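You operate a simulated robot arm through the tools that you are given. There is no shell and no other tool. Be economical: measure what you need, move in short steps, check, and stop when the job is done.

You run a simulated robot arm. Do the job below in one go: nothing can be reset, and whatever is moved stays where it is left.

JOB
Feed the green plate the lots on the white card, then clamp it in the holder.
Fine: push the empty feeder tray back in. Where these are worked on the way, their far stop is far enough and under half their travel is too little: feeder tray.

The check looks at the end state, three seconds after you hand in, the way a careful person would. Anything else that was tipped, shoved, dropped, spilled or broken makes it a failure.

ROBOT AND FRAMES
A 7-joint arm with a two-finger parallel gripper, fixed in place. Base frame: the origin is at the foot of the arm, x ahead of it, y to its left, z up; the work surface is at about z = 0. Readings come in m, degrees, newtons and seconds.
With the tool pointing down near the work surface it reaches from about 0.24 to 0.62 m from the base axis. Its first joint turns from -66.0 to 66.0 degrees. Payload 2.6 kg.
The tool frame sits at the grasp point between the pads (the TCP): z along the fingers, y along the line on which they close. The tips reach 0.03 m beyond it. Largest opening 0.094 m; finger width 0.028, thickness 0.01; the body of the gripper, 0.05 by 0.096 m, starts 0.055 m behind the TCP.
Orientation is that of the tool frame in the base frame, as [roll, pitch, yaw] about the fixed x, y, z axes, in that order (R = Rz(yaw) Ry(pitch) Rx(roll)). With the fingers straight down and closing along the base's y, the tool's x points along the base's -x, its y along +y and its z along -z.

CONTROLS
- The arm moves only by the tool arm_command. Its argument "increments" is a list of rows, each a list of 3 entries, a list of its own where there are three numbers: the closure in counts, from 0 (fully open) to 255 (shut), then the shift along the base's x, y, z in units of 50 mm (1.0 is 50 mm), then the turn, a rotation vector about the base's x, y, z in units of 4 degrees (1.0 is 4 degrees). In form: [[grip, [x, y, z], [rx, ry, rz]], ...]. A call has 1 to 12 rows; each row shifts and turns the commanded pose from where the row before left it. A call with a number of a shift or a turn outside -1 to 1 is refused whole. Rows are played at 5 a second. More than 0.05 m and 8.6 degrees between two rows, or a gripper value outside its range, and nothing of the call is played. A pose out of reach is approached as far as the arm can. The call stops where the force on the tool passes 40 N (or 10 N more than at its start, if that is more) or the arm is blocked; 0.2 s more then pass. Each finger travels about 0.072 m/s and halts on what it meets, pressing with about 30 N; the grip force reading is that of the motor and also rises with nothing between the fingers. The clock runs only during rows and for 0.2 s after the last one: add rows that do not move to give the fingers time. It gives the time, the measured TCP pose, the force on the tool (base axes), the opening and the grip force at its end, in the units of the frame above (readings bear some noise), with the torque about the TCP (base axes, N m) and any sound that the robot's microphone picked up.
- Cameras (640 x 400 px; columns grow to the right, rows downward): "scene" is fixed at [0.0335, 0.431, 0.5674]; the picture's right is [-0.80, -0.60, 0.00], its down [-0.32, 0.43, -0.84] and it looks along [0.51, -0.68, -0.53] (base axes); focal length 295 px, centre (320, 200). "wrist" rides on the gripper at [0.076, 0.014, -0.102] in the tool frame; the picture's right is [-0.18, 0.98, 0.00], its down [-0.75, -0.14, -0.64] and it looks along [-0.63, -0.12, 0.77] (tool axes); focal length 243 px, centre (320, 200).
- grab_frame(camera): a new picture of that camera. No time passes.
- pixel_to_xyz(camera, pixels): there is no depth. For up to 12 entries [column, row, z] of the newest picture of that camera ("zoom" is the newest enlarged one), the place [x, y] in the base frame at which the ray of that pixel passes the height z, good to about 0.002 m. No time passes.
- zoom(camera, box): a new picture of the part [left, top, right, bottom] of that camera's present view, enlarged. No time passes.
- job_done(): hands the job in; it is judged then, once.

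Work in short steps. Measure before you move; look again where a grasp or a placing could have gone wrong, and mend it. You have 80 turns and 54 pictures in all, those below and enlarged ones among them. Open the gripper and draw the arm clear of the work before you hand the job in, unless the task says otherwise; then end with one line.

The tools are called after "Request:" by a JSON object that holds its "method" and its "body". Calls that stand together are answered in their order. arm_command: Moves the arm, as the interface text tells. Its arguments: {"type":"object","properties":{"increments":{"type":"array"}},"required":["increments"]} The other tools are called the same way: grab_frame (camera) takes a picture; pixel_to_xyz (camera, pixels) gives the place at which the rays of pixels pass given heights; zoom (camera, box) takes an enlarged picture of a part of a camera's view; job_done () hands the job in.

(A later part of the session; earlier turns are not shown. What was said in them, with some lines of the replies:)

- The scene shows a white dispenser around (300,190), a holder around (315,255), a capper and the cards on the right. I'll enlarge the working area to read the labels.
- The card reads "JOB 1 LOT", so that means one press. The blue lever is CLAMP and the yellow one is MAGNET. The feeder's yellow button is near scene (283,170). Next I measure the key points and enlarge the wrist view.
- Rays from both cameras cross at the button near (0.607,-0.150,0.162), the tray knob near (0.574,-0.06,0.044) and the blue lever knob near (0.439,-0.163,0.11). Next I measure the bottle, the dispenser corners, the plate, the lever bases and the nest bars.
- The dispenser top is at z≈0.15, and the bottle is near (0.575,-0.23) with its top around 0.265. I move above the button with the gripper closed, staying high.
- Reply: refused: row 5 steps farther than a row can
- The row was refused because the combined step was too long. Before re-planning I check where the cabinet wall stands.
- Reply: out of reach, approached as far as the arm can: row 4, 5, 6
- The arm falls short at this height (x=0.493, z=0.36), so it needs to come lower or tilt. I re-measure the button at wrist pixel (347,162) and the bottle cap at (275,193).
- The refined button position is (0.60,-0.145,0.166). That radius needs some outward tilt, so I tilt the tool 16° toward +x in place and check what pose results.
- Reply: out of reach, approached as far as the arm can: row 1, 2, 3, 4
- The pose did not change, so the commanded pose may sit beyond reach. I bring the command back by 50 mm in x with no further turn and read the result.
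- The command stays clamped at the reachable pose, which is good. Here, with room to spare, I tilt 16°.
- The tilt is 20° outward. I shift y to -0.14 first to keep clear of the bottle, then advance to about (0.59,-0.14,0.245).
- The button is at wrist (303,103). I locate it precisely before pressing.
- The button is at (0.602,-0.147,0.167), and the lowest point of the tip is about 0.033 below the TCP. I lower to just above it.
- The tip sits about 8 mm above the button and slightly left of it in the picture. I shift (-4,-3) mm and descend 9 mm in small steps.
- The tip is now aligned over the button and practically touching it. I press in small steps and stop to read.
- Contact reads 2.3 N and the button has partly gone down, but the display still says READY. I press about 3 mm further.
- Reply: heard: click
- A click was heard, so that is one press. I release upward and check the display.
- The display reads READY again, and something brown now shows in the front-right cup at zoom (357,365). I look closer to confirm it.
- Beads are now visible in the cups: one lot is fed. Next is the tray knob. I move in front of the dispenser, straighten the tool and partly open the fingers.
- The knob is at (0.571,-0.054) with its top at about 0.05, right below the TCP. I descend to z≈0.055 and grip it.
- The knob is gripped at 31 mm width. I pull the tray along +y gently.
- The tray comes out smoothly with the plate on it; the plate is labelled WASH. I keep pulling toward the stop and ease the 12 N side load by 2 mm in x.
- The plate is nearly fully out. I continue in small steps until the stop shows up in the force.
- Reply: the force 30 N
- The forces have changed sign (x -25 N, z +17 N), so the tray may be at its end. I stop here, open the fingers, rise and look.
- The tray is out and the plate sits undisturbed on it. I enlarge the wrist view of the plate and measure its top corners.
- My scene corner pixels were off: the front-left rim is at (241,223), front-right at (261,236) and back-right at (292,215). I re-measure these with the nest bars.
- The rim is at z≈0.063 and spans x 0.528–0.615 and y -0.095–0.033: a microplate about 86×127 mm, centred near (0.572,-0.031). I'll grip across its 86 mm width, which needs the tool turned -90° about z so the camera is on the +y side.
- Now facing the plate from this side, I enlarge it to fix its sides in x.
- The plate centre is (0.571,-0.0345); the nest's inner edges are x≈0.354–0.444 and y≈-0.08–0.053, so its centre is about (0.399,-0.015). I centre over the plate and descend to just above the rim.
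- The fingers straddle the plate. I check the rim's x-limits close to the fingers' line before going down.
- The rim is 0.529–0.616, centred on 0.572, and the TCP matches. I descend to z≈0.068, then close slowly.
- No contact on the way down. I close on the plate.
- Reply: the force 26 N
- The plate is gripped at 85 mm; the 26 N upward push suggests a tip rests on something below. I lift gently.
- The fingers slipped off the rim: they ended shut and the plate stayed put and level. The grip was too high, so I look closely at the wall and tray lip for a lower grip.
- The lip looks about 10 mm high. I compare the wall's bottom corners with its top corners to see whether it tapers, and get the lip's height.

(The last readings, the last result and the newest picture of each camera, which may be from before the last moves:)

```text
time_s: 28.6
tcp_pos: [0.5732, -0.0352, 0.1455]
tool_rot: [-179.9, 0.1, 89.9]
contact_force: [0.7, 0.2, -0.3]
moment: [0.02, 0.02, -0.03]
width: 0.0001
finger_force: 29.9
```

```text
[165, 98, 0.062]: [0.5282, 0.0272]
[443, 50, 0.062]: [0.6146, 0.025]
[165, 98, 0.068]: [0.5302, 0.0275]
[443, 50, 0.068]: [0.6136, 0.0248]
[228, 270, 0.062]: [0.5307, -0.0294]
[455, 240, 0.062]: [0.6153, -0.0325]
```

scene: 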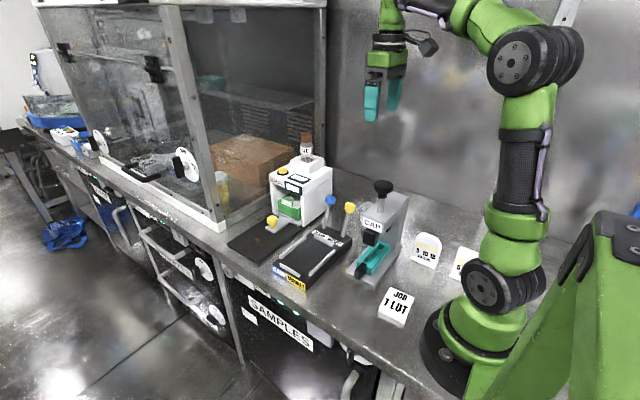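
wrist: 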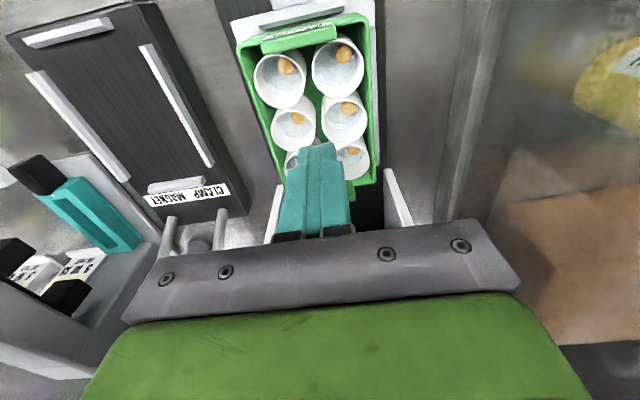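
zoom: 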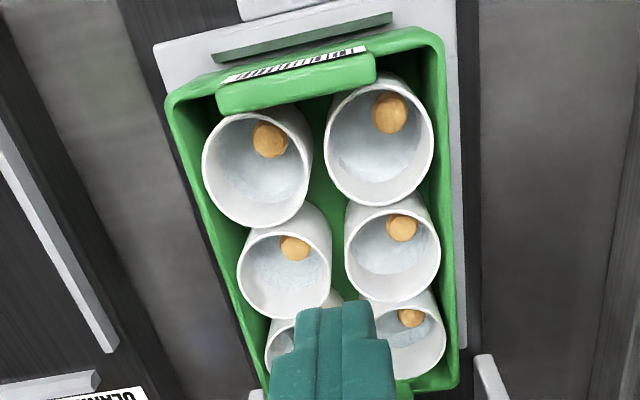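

The walls are straight and the lip top is at about 0.028. I reopen here and go down again, lower this time, to TCP z≈0.062 (tips 0.032).

Request:
{"method": "arm_command", "body": {"increments": [[0, [0, 0, 0], [0, 0, 0]], [0, [0, 0, 0], [0, 0, 0]], [0, [0, 0, 0], [0, 0, 0]], [0, [0, 0, 0], [0, 0, 0]], [0, [-0.01, 0, -0.5], [0, 0, 0]], [0, [0, 0, -0.5], [0, 0, 0]], [0, [0, 0, -0.4], [0, 0, 0]], [0, [0, 0, -0.25], [0, 0, 0]], [0, [0, 0, 0], [0, 0, 0]]]}}

```text
time_s: 30.6
tcp_pos: [0.5708, -0.0341, 0.0613]
tool_rot: [-180.0, -0.1, 89.9]
contact_force: [0.4, 0.4, 3.8]
moment: [0.03, 0.17, 0.0]
width: 0.0939
finger_force: 0.0
```

A 3.8 N push on the -x finger means it just touches the lip top, so that is at about 0.031. I rise 2 mm and close, holding long enough for full grip.

Request:
{"method": "arm_command", "body": {"increments": [[0, [0.02, 0, 0.05], [0, 0, 0]], [0, [0, 0, 0], [0, 0, 0]], [255, [0, 0, 0], [0, 0, 0]], [255, [0, 0, 0], [0, 0, 0]], [255, [0, 0, 0], [0, 0, 0]], [255, [0, 0, 0], [0, 0, 0]]]}}

```text
time_s: 32.0
tcp_pos: [0.5735, -0.0355, 0.0625]
tool_rot: [179.9, 0.1, 90.0]
contact_force: [-0.4, -0.4, 0.0]
moment: [-0.02, 0.0, -0.01]
width: 0.0901
finger_force: 30.1
```

The width reads 90 mm this time rather than 85 mm, so a finger may be caught on a lip. I look before lifting.

Request:
{"method": "zoom", "body": {"camera": "scene", "box": [230, 185, 310, 255]}}

Request:
{"method": "grab_frame", "body": {"camera": "wrist"}}

```text
5.71 times, centred on (270, 220) of scene
```

zoom: 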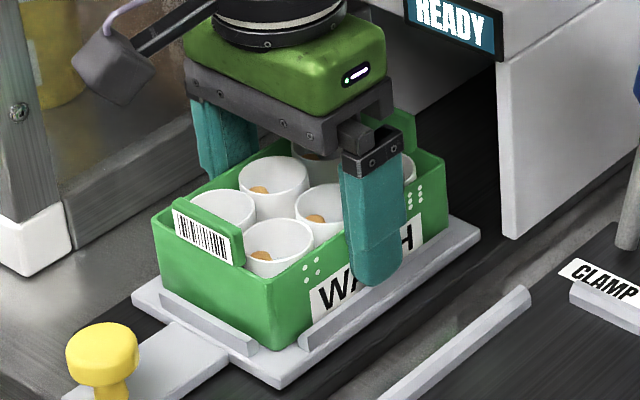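

```text
17 pictures are left
```

wrist: 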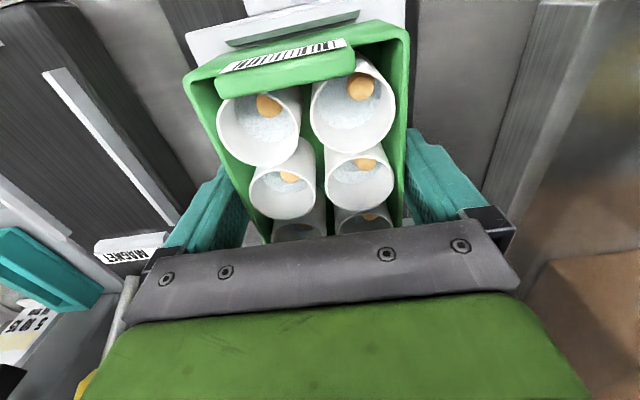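

The tips look level with the lip tops. I open, rise 4 mm and close again without any vertical preload.

Request:
{"method": "arm_command", "body": {"increments": [[0, [0, 0, 0], [0, 0, 0]], [0, [-0.02, 0, 0.08], [0, 0, 0]], [0, [0, 0, 0], [0, 0, 0]], [255, [0, 0, 0], [0, 0, 0]], [255, [0, 0, 0], [0, 0, 0]], [255, [0, 0, 0], [0, 0, 0]], [255, [0, 0, 0], [0, 0, 0]]]}}

```text
time_s: 33.6
tcp_pos: [0.5717, -0.0355, 0.0679]
tool_rot: [180.0, 0.1, 90.0]
contact_force: [-2.3, 0.3, 4.6]
moment: [-0.03, 0.01, -0.01]
width: 0.0899
finger_force: 30.1
```

The width repeats at 90 mm here too, so 90 mm is the true plate width and the rim is lower (about 0.052). The first grip only caught the rim edge. I go back to the lower grip at z≈0.063, close, and lift a little.

Request:
{"method": "arm_command", "body": {"increments": [[0, [0, 0, 0], [0, 0, 0]], [0, [0.02, 0, -0.09], [0, 0, 0]], [0, [0, 0, 0], [0, 0, 0]], [255, [0, 0, 0], [0, 0, 0]], [255, [0, 0, 0], [0, 0, 0]], [255, [0, 0, 0], [0, 0, 0]], [255, [0, 0, 0], [0, 0, 0]], [255, [0, 0, 0.1], [0, 0, 0]], [255, [0, 0, 0.1], [0, 0, 0]], [255, [0, 0, 0.1], [0, 0, 0]], [255, [0, 0, 0], [0, 0, 0]]]}}

Request:
{"method": "zoom", "body": {"camera": "scene", "box": [220, 165, 320, 255]}}

```text
time_s: 36.0
tcp_pos: [0.5727, -0.0364, 0.0774]
tool_rot: [-179.9, 0.1, 89.9]
contact_force: [0.3, 0.8, -0.8]
moment: [0.0, 0.0, -0.02]
width: 0.0899
finger_force: 30.2
```

```text
4.44 times, centred on (270, 210) of scene
```

zoom: 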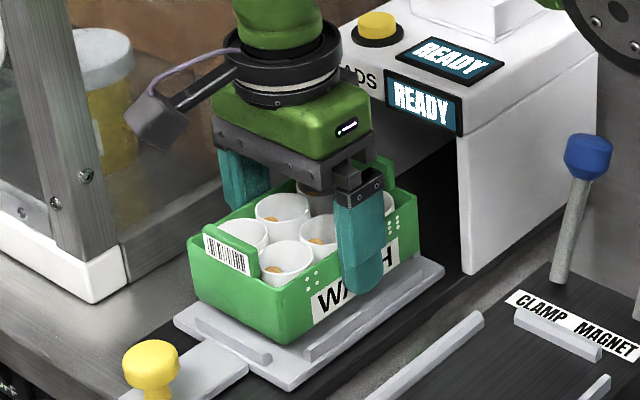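

The plate is held at 90 mm and is clear of the tray. I raise it and carry it above the nest.

Request:
{"method": "arm_command", "body": {"increments": [[255, [0, 0, 0.4], [0, 0, 0]], [255, [0, 0, 0.5], [0, 0, 0]], [255, [-0.3, 0.1, 0.3], [0, 0, 0]], [255, [-0.6, 0.1, 0], [0, 0, 0]], [255, [-0.6, 0.1, 0], [0, 0, 0]], [255, [-0.6, 0.1, 0], [0, 0, 0]], [255, [-0.6, 0, 0], [0, 0, 0]], [255, [-0.6, 0, 0], [0, 0, 0]], [255, [-0.17, 0, 0], [0, 0, 0]], [255, [0, 0, 0], [0, 0, 0]]]}}

Request:
{"method": "grab_frame", "body": {"camera": "wrist"}}

Request:
{"method": "zoom", "body": {"camera": "scene", "box": [250, 180, 380, 300]}}

```text
time_s: 38.2
tcp_pos: [0.3977, -0.0141, 0.1362]
tool_rot: [-180.0, 0.0, 90.0]
contact_force: [0.3, 0.3, -1.2]
moment: [-0.04, 0.02, 0.0]
width: 0.0899
finger_force: 29.9
```

```text
15 pictures are left
```

wrist: 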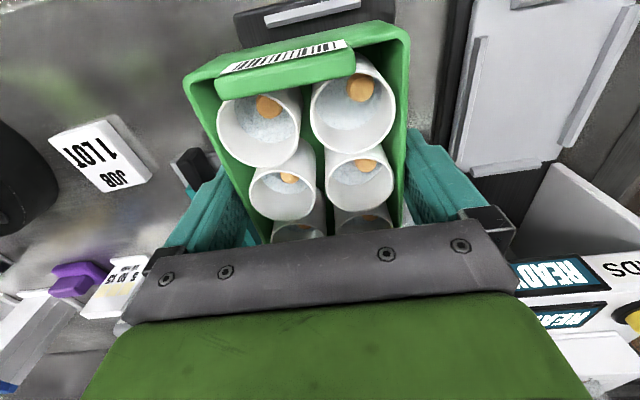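

```text
3.33 times, centred on (315, 240) of scene
```

zoom: 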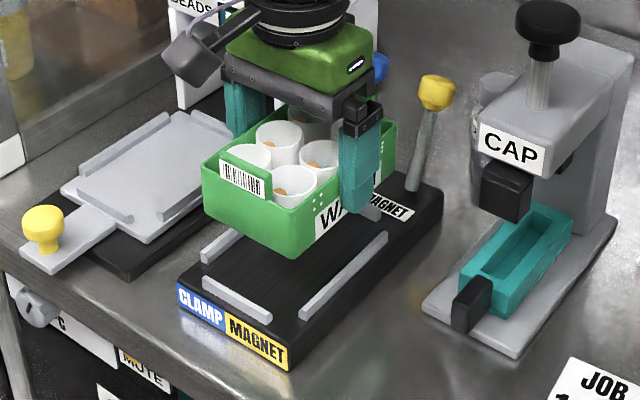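

The plate is roughly over the nest. I cross-check the nest bars from the earlier scene picture at two heights to fix the bar height and the true centre.

Request:
{"method": "pixel_to_xyz", "body": {"camera": "scene", "pixels": [[309.1, 272.5, 0.025], [309.1, 272.5, 0.035], [334, 249.5, 0.025], [334, 249.5, 0.035], [280, 259, 0.025], [280, 259, 0.035], [307, 236, 0.025], [307, 236, 0.035]]}}

Request:
{"method": "zoom", "body": {"camera": "scene", "box": [265, 215, 355, 300]}}

```text
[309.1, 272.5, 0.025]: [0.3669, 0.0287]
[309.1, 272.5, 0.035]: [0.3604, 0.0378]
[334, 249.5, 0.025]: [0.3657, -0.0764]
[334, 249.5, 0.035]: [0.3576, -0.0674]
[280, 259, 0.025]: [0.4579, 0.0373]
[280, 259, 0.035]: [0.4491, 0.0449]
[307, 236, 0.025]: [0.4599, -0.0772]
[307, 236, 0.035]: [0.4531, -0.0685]
```

```text
4.71 times, centred on (310, 258) of scene
```

zoom: 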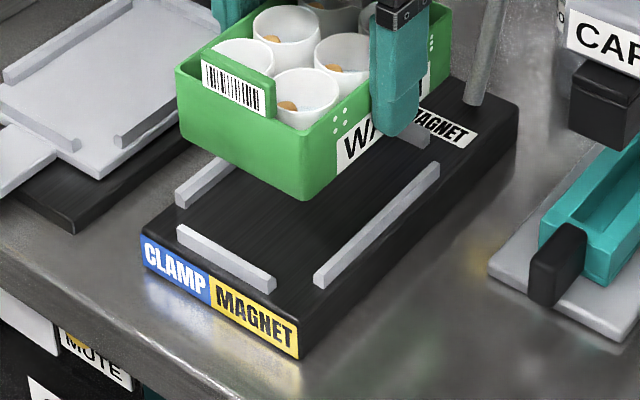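

The bar tops sit at z≈0.035, the nest runs x 0.354–0.4485 and y -0.083–0.053, and its centre is (0.401,-0.015). I shift +3 mm in x and lower until the plate bottom is just above the bars.

Request:
{"method": "arm_command", "body": {"increments": [[255, [0.065, -0.01, -0.3], [0, 0, 0]], [255, [0, 0, -0.4], [0, 0, 0]], [255, [0, 0, -0.3], [0, 0, 0]], [255, [0, 0, 0], [0, 0, 0]]]}}

Request:
{"method": "zoom", "body": {"camera": "scene", "box": [265, 200, 355, 300]}}

Request:
{"method": "zoom", "body": {"camera": "wrist", "box": [160, 0, 480, 240]}}

```text
time_s: 39.2
tcp_pos: [0.4008, -0.016, 0.0864]
tool_rot: [180.0, 0.1, 89.8]
contact_force: [-0.1, 0.1, -1.4]
moment: [-0.01, 0.01, 0.0]
width: 0.0898
finger_force: 29.7
```

```text
4.00 times, centred on (310, 250) of scene
```

zoom: 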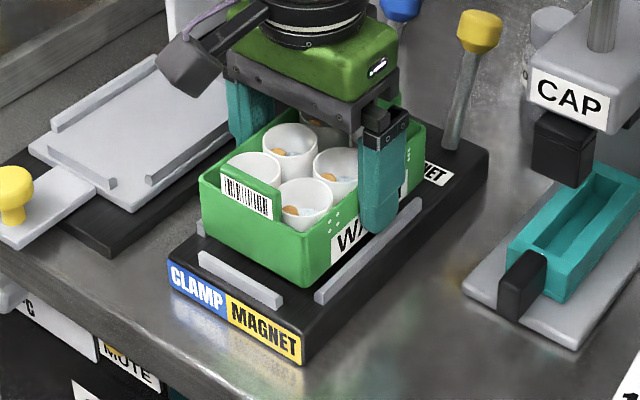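

```text
1.67 times, centred on (320, 120) of wrist
```

zoom: 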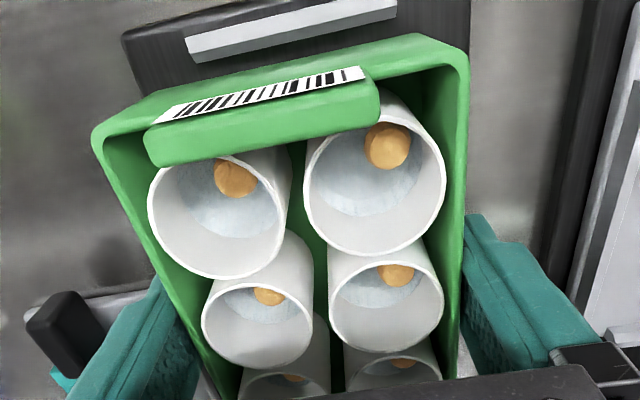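

I measure the front bar's ends and inner edge, and the plate's front rim corners, in this view.

Request:
{"method": "pixel_to_xyz", "body": {"camera": "zoom", "pixels": [[187, 42, 0.035], [393, 1, 0.035], [190, 52, 0.035], [397, 10, 0.035], [195, 63, 0.025], [397, 18, 0.025], [93, 137, 0.08], [468, 60, 0.08], [93, 137, 0.074], [468, 60, 0.074]]}}

Request:
{"method": "pixel_to_xyz", "body": {"camera": "scene", "pixels": [[310, 275.5, 0.035], [299.5, 269.5, 0.035], [281.5, 262.5, 0.045], [306, 272, 0.04], [306, 272, 0.045]]}}

```text
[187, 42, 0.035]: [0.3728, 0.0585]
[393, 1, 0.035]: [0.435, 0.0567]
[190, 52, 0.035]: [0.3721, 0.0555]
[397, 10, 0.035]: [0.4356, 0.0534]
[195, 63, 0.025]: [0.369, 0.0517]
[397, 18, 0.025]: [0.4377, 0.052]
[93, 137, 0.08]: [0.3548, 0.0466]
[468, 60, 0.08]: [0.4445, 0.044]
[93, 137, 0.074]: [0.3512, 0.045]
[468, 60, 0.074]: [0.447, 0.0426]
```

```text
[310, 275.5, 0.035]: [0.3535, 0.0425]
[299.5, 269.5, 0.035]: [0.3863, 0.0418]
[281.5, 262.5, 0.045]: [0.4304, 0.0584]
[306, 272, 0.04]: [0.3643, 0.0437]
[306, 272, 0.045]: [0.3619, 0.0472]
```

The plate rim centre is x≈0.3997 while the front bar and side bars centre near 0.404, and there is a few mm of room in y. I shift (+4,+2) mm and lower to z≈0.072, watching the force.

Request:
{"method": "arm_command", "body": {"increments": [[255, [0.075, 0.04, 0], [0, 0, 0]], [255, [0, 0, -0.1], [0, 0, 0]], [255, [0, 0, -0.1], [0, 0, 0]], [255, [0, 0, -0.08], [0, 0, 0]], [255, [0, 0, 0], [0, 0, 0]]]}}

Request:
{"method": "zoom", "body": {"camera": "scene", "box": [275, 220, 345, 290]}}

```text
time_s: 40.4
tcp_pos: [0.4034, -0.0146, 0.0739]
tool_rot: [-179.9, 0.1, 90.0]
contact_force: [-0.6, 0.0, -1.1]
moment: [-0.02, 0.01, 0.0]
width: 0.0899
finger_force: 29.8
```

```text
5.71 times, centred on (310, 255) of scene
```

zoom: 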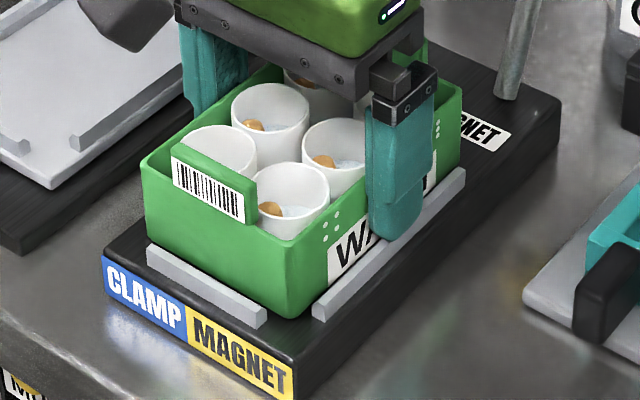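

No contact yet, and the plate edge sits cleanly between the bars. I continue down in small steps.

Request:
{"method": "arm_command", "body": {"increments": [[255, [0, 0, -0.06], [0, 0, 0]], [255, [0, 0, -0.05], [0, 0, 0]], [255, [0, 0, 0], [0, 0, 0]]]}}

```text
time_s: 41.3
tcp_pos: [0.4061, -0.0151, 0.0709]
tool_rot: [179.9, 0.0, 89.9]
contact_force: [-0.5, 0.0, 2.4]
moment: [-0.03, 0.09, 0.01]
width: 0.0897
finger_force: 29.9
stopped in row 3: the force on the tool passed its limit at 42 N (the readings are from after the stop); the commanded pose is now the measured one
```

Contact at z≈0.071, with the load on the -x side. I look at whether the plate or a finger touches the bar.

Request:
{"method": "zoom", "body": {"camera": "scene", "box": [280, 230, 345, 285]}}

```text
7.27 times, centred on (312, 258) of scene
```

zoom: 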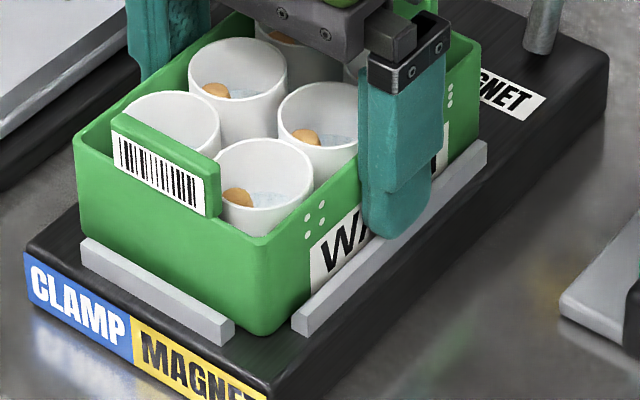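

The plate corner sits down between the front and right bars; the fingertip rests on the bar top, so the plate is within about a millimetre of its seat. I release gently and lift.

Request:
{"method": "arm_command", "body": {"increments": [[0, [0, 0, 0.01], [0, 0, 0]], [0, [0, 0, 0], [0, 0, 0]], [0, [0, 0, 0], [0, 0, 0]], [0, [0, 0, 0.3], [0, 0, 0]], [0, [0, 0, 0.6], [0, 0, 0]], [0, [0, 0, 0.8], [0, 0, 0]], [0, [0, 0, 0.5], [0, 0, 0]], [0, [0, 0, 0], [0, 0, 0]]]}}

Request:
{"method": "grab_frame", "body": {"camera": "wrist"}}

Request:
{"method": "zoom", "body": {"camera": "scene", "box": [270, 190, 370, 290]}}

```text
time_s: 43.1
tcp_pos: [0.4032, -0.0173, 0.18]
tool_rot: [179.8, 0.0, 89.9]
contact_force: [1.0, -0.1, -0.3]
moment: [-0.02, -0.02, 0.0]
width: 0.094
finger_force: 0.0
```

```text
8 pictures are left
```

wrist: 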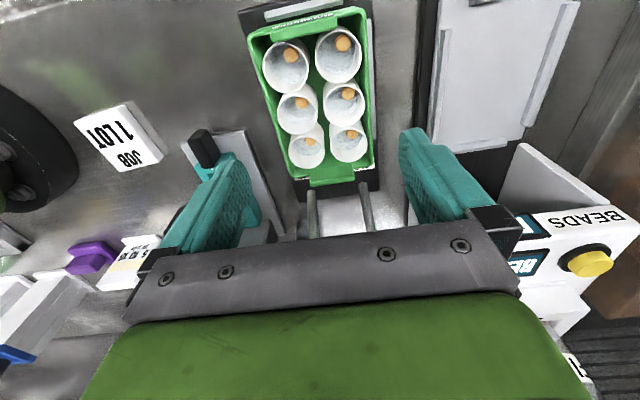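

```text
4.00 times, centred on (320, 240) of scene
```

zoom: 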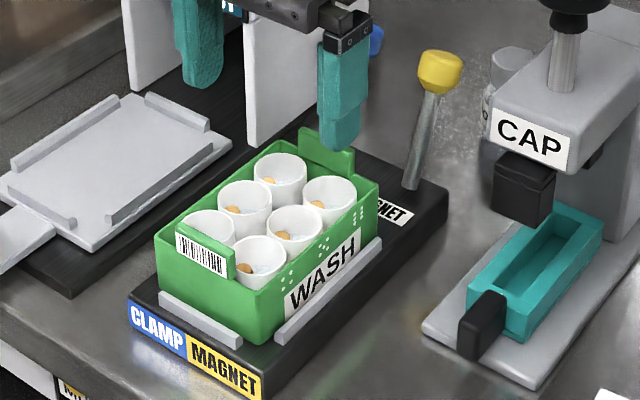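

The plate is seated level in the nest. Next is the blue CLAMP lever (knob at ~(0.438,-0.162,0.11), leaning to -y). I close the fingers and move high to a point behind it at y=-0.21.

Request:
{"method": "arm_command", "body": {"increments": [[255, [0.1, 0, 0.5], [0, 0, 0]], [255, [0.2, -0.8, 0], [0, 0, 0]], [255, [0.2, -0.8, 0], [0, 0, 0]], [255, [0.2, -0.8, 0], [0, 0, 0]], [255, [0, -0.8, 0], [0, 0, 0]], [255, [0, -0.7, 0], [0, 0, 0]], [255, [0, 0, 0], [0, 0, 0]]]}}

Request:
{"method": "grab_frame", "body": {"camera": "wrist"}}

```text
time_s: 44.7
tcp_pos: [0.4393, -0.2116, 0.2059]
tool_rot: [179.8, -0.1, 89.8]
contact_force: [0.0, -0.1, -0.4]
moment: [0.0, 0.03, 0.02]
width: 0.0
finger_force: 30.5
```

```text
6 pictures are left
```

wrist: 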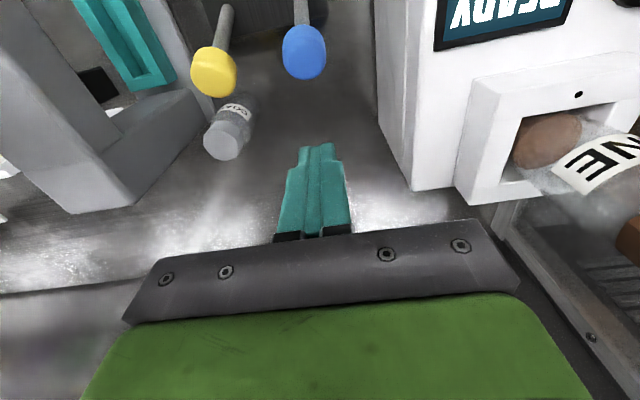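

Request:
{"method": "pixel_to_xyz", "body": {"camera": "wrist", "pixels": [[304, 55, 0.11], [304, 78, 0.11], [304, 30, 0.11], [283, 55, 0.11], [326, 55, 0.11], [410, 185, 0.15], [235, 105, 0.05], [222, 145, 0.08], [214, 75, 0.11]]}}

```text
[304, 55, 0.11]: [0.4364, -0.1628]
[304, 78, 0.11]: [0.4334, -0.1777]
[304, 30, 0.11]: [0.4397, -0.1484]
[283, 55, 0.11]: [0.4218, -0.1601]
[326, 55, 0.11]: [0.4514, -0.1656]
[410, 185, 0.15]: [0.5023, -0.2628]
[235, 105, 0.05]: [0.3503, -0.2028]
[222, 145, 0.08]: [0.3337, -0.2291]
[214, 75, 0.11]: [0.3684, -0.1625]
```

The blue knob is confirmed at (0.4365,-0.163) with radius about 15 mm; nothing is under the tool at (0.438,-0.212). I descend behind it to z≈0.115.

Request:
{"method": "arm_command", "body": {"increments": [[255, [-0.04, 0, -0.6], [0, 0, 0]], [255, [0, 0, -0.6], [0, 0, 0]], [255, [0, 0, -0.6], [0, 0, 0]], [255, [0, 0.2, 0], [0, 0, 0]], [255, [0, 0, 0], [0, 0, 0]]]}}

```text
time_s: 45.9
tcp_pos: [0.4369, -0.1998, 0.1187]
tool_rot: [179.8, 0.0, 89.8]
contact_force: [-0.4, 0.5, -1.1]
moment: [0.03, 0.01, 0.02]
width: 0.0002
finger_force: 30.5
```

Free so far. I push along +y in small steps to feel the lever.

Request:
{"method": "arm_command", "body": {"increments": [[255, [0, 0.2, 0], [0, 0, 0]], [255, [0, 0.2, 0], [0, 0, 0]], [255, [0, 0.2, 0], [0, 0, 0]], [255, [0, 0, 0], [0, 0, 0]]]}}

```text
time_s: 46.9
tcp_pos: [0.4374, -0.1691, 0.1165]
tool_rot: [179.8, 0.0, 89.9]
contact_force: [0.6, -0.9, -0.2]
moment: [0.0, 0.0, 0.02]
width: 0.0
finger_force: 30.0
```

The lever moves with under 1 N of resistance. I keep pushing.

Request:
{"method": "arm_command", "body": {"increments": [[255, [0, 0.2, 0], [0, 0, 0]], [255, [0, 0.2, 0], [0, 0, 0]], [255, [0, 0.2, 0], [0, 0, 0]], [255, [0, 0, 0], [0, 0, 0]]]}}

Request:
{"method": "zoom", "body": {"camera": "scene", "box": [270, 170, 390, 280]}}

```text
time_s: 47.9
tcp_pos: [0.4376, -0.1391, 0.1162]
tool_rot: [179.7, 0.0, 89.9]
contact_force: [-0.5, 1.0, 0.3]
moment: [-0.02, 0.02, -0.07]
width: 0.0
finger_force: 30.0
```

```text
3.64 times, centred on (330, 225) of scene
```

zoom: 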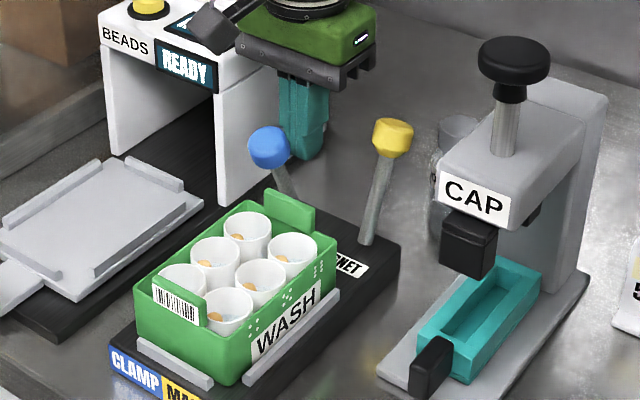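

The blue lever swings toward the plate and the yellow one is untouched. I continue to the stop.

Request:
{"method": "arm_command", "body": {"increments": [[255, [0, 0.15, 0], [0, 0, 0]], [255, [0, 0.15, 0], [0, 0, 0]], [255, [0, 0.15, 0], [0, 0, 0]], [255, [0, 0, 0], [0, 0, 0]]]}}

```text
time_s: 48.9
tcp_pos: [0.4375, -0.126, 0.1169]
tool_rot: [179.6, 1.0, 89.5]
contact_force: [2.1, -35.7, 0.6]
moment: [-1.08, 0.01, -0.06]
width: 0.0
finger_force: 29.9
```

Firm stop at y≈-0.126 (36 N), so the lever is at its end. I back off, rise and check.

Request:
{"method": "arm_command", "body": {"increments": [[255, [0, -0.4, 0], [0, 0, 0]], [255, [0, -0.4, 0], [0, 0, 0]], [255, [0, 0, 0.8], [0, 0, 0]], [255, [0, 0, 0.8], [0, 0, 0]], [255, [0, 0, 0.2], [0, 0, 0]], [255, [0, 0, 0], [0, 0, 0]]]}}

Request:
{"method": "zoom", "body": {"camera": "scene", "box": [220, 170, 380, 290]}}

```text
time_s: 50.3
tcp_pos: [0.437, -0.1591, 0.2049]
tool_rot: [179.8, 0.1, 89.9]
contact_force: [-0.3, -0.1, 0.0]
moment: [0.02, 0.02, 0.03]
width: 0.0
finger_force: 30.0
```

```text
3.33 times, centred on (300, 230) of scene
```

zoom: 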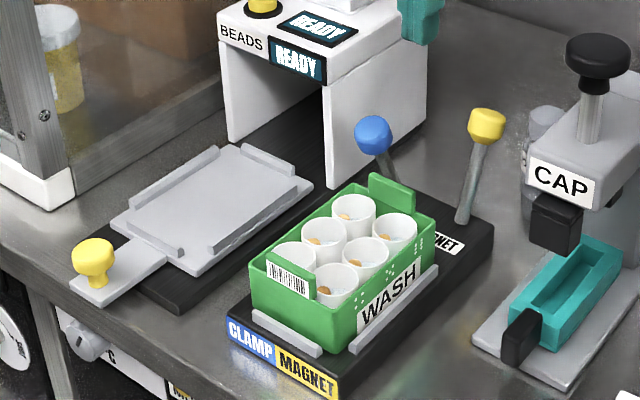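

The blue lever stays forward and the plate is undisturbed. Now I move to the +y side of the tray knob (knob ~(0.571,0.096)), over open space.

Request:
{"method": "arm_command", "body": {"increments": [[255, [0, 0.85, 0], [0, 0, 0]], [255, [0.4, 0.85, 0], [0, 0, 0]], [255, [0.45, 0.85, 0], [0, 0, 0]], [255, [0.45, 0.8, -0.3], [0, 0, 0]], [255, [0.45, 0.8, -0.3], [0, 0, 0]], [255, [0.45, 0.8, -0.3], [0, 0, 0]], [255, [0.48, 0.8, -0.3], [0, 0, 0]], [255, [0, 0.35, -0.3], [0, 0, 0]], [255, [0, 0, 0], [0, 0, 0]]]}}

Request:
{"method": "grab_frame", "body": {"camera": "scene"}}

```text
time_s: 52.3
tcp_pos: [0.5721, 0.1491, 0.1308]
tool_rot: [179.8, 0.0, 89.9]
contact_force: [-0.5, 0.6, 0.6]
moment: [-0.02, 0.0, 0.0]
width: 0.0
finger_force: 29.9
```

```text
3 pictures are left
```

scene: 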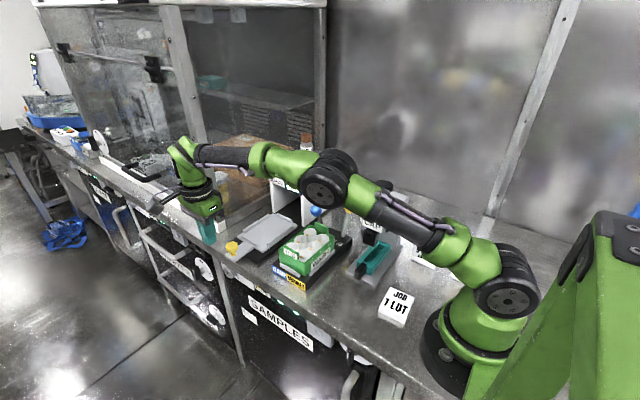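

The fingers are clear on the far side of the knob. I lower to z≈0.058 and begin pushing -y.

Request:
{"method": "arm_command", "body": {"increments": [[255, [-0.02, 0, -0.6], [0, 0, 0]], [255, [0, 0, -0.6], [0, 0, 0]], [255, [0, 0, -0.26], [0, 0, 0]], [255, [0, -0.3, 0], [0, 0, 0]], [255, [0, -0.3, 0], [0, 0, 0]], [255, [0, -0.3, 0], [0, 0, 0]], [255, [0, -0.3, 0], [0, 0, 0]], [255, [0, 0, 0], [0, 0, 0]]]}}

```text
time_s: 54.1
tcp_pos: [0.5725, 0.0869, 0.0572]
tool_rot: [179.7, 0.0, 89.9]
contact_force: [1.3, 1.2, 0.6]
moment: [0.02, -0.01, 0.01]
width: 0.0001
finger_force: 29.3
```

It slides easily at about 1 N. Target is TCP y≈-0.026, where the tray started, so I keep pushing.

Request:
{"method": "arm_command", "body": {"increments": [[255, [0, -0.3, 0], [0, 0, 0]], [255, [0, -0.3, 0], [0, 0, 0]], [255, [0, -0.3, 0], [0, 0, 0]], [255, [0, -0.3, 0], [0, 0, 0]], [255, [0, -0.3, 0], [0, 0, 0]], [255, [0, -0.3, 0], [0, 0, 0]], [255, [0, -0.2, 0], [0, 0, 0]], [255, [0, 0, 0], [0, 0, 0]]]}}

```text
time_s: 55.9
tcp_pos: [0.5705, -0.0136, 0.0586]
tool_rot: [179.9, 0.1, 89.8]
contact_force: [0.4, 0.6, -0.1]
moment: [0.02, 0.03, -0.01]
width: 0.0
finger_force: 30.1
```

Still free. The last stretch goes in small steps until the stop is felt.

Request:
{"method": "arm_command", "body": {"increments": [[255, [0, -0.1, 0], [0, 0, 0]], [255, [0, -0.1, 0], [0, 0, 0]], [255, [0, -0.1, 0], [0, 0, 0]], [255, [0, 0, 0], [0, 0, 0]]]}}

```text
time_s: 56.9
tcp_pos: [0.5701, -0.025, 0.0567]
tool_rot: [179.9, -0.2, 89.9]
contact_force: [-5.1, 10.6, 1.1]
moment: [0.14, 0.11, -0.02]
width: 0.0002
finger_force: 29.5
```

The stop is felt at y=-0.025 (10.6 N), which matches the starting position. I back off, rise and retreat clear, opening the gripper.

Request:
{"method": "arm_command", "body": {"increments": [[255, [0, 0.5, 0], [0, 0, 0]], [255, [0, 0.6, 0], [0, 0, 0]], [255, [0, 0, 0.9], [0, 0, 0]], [255, [0, 0, 0.9], [0, 0, 0]], [0, [-0.3, 0.3, 0.7], [0, 0, 0]], [0, [-0.7, 0.3, 0.5], [0, 0, 0]], [0, [-0.7, 0.3, 0.5], [0, 0, 0]], [0, [0, 0, 0], [0, 0, 0]]]}}

Request:
{"method": "zoom", "body": {"camera": "scene", "box": [220, 120, 400, 300]}}

```text
time_s: 58.7
tcp_pos: [0.4858, 0.0746, 0.2363]
tool_rot: [179.8, 0.1, 89.8]
contact_force: [-0.2, 0.3, -0.5]
moment: [0.01, -0.01, 0.02]
width: 0.094
finger_force: 0.1
```

```text
2.22 times, centred on (310, 210) of scene
```

zoom: 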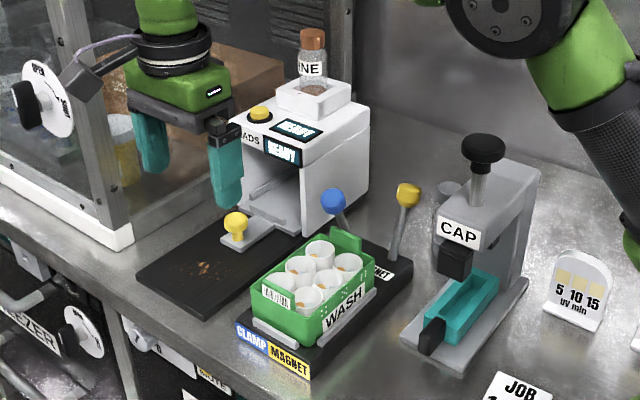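

The tray is in, the clamp lever is over and the arm is clear. I take one last close look at how the plate sits.

Request:
{"method": "zoom", "body": {"camera": "scene", "box": [280, 190, 345, 290]}}

```text
4.00 times, centred on (312, 240) of scene
```

zoom: 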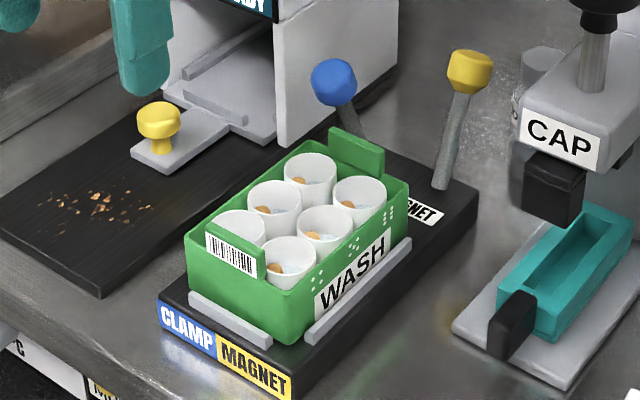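

The plate is level between the bars, the clamp lever is over, the tray is in and the gripper is open and clear. I hand the job in.

Request:
{"method": "job_done", "body": {}}

```text
The job is handed in.
```

The green plate got its one lot and is clamped in the holder with the blue lever at its stop; the empty feeder tray is pushed back in, and the arm is clear with the gripper open.
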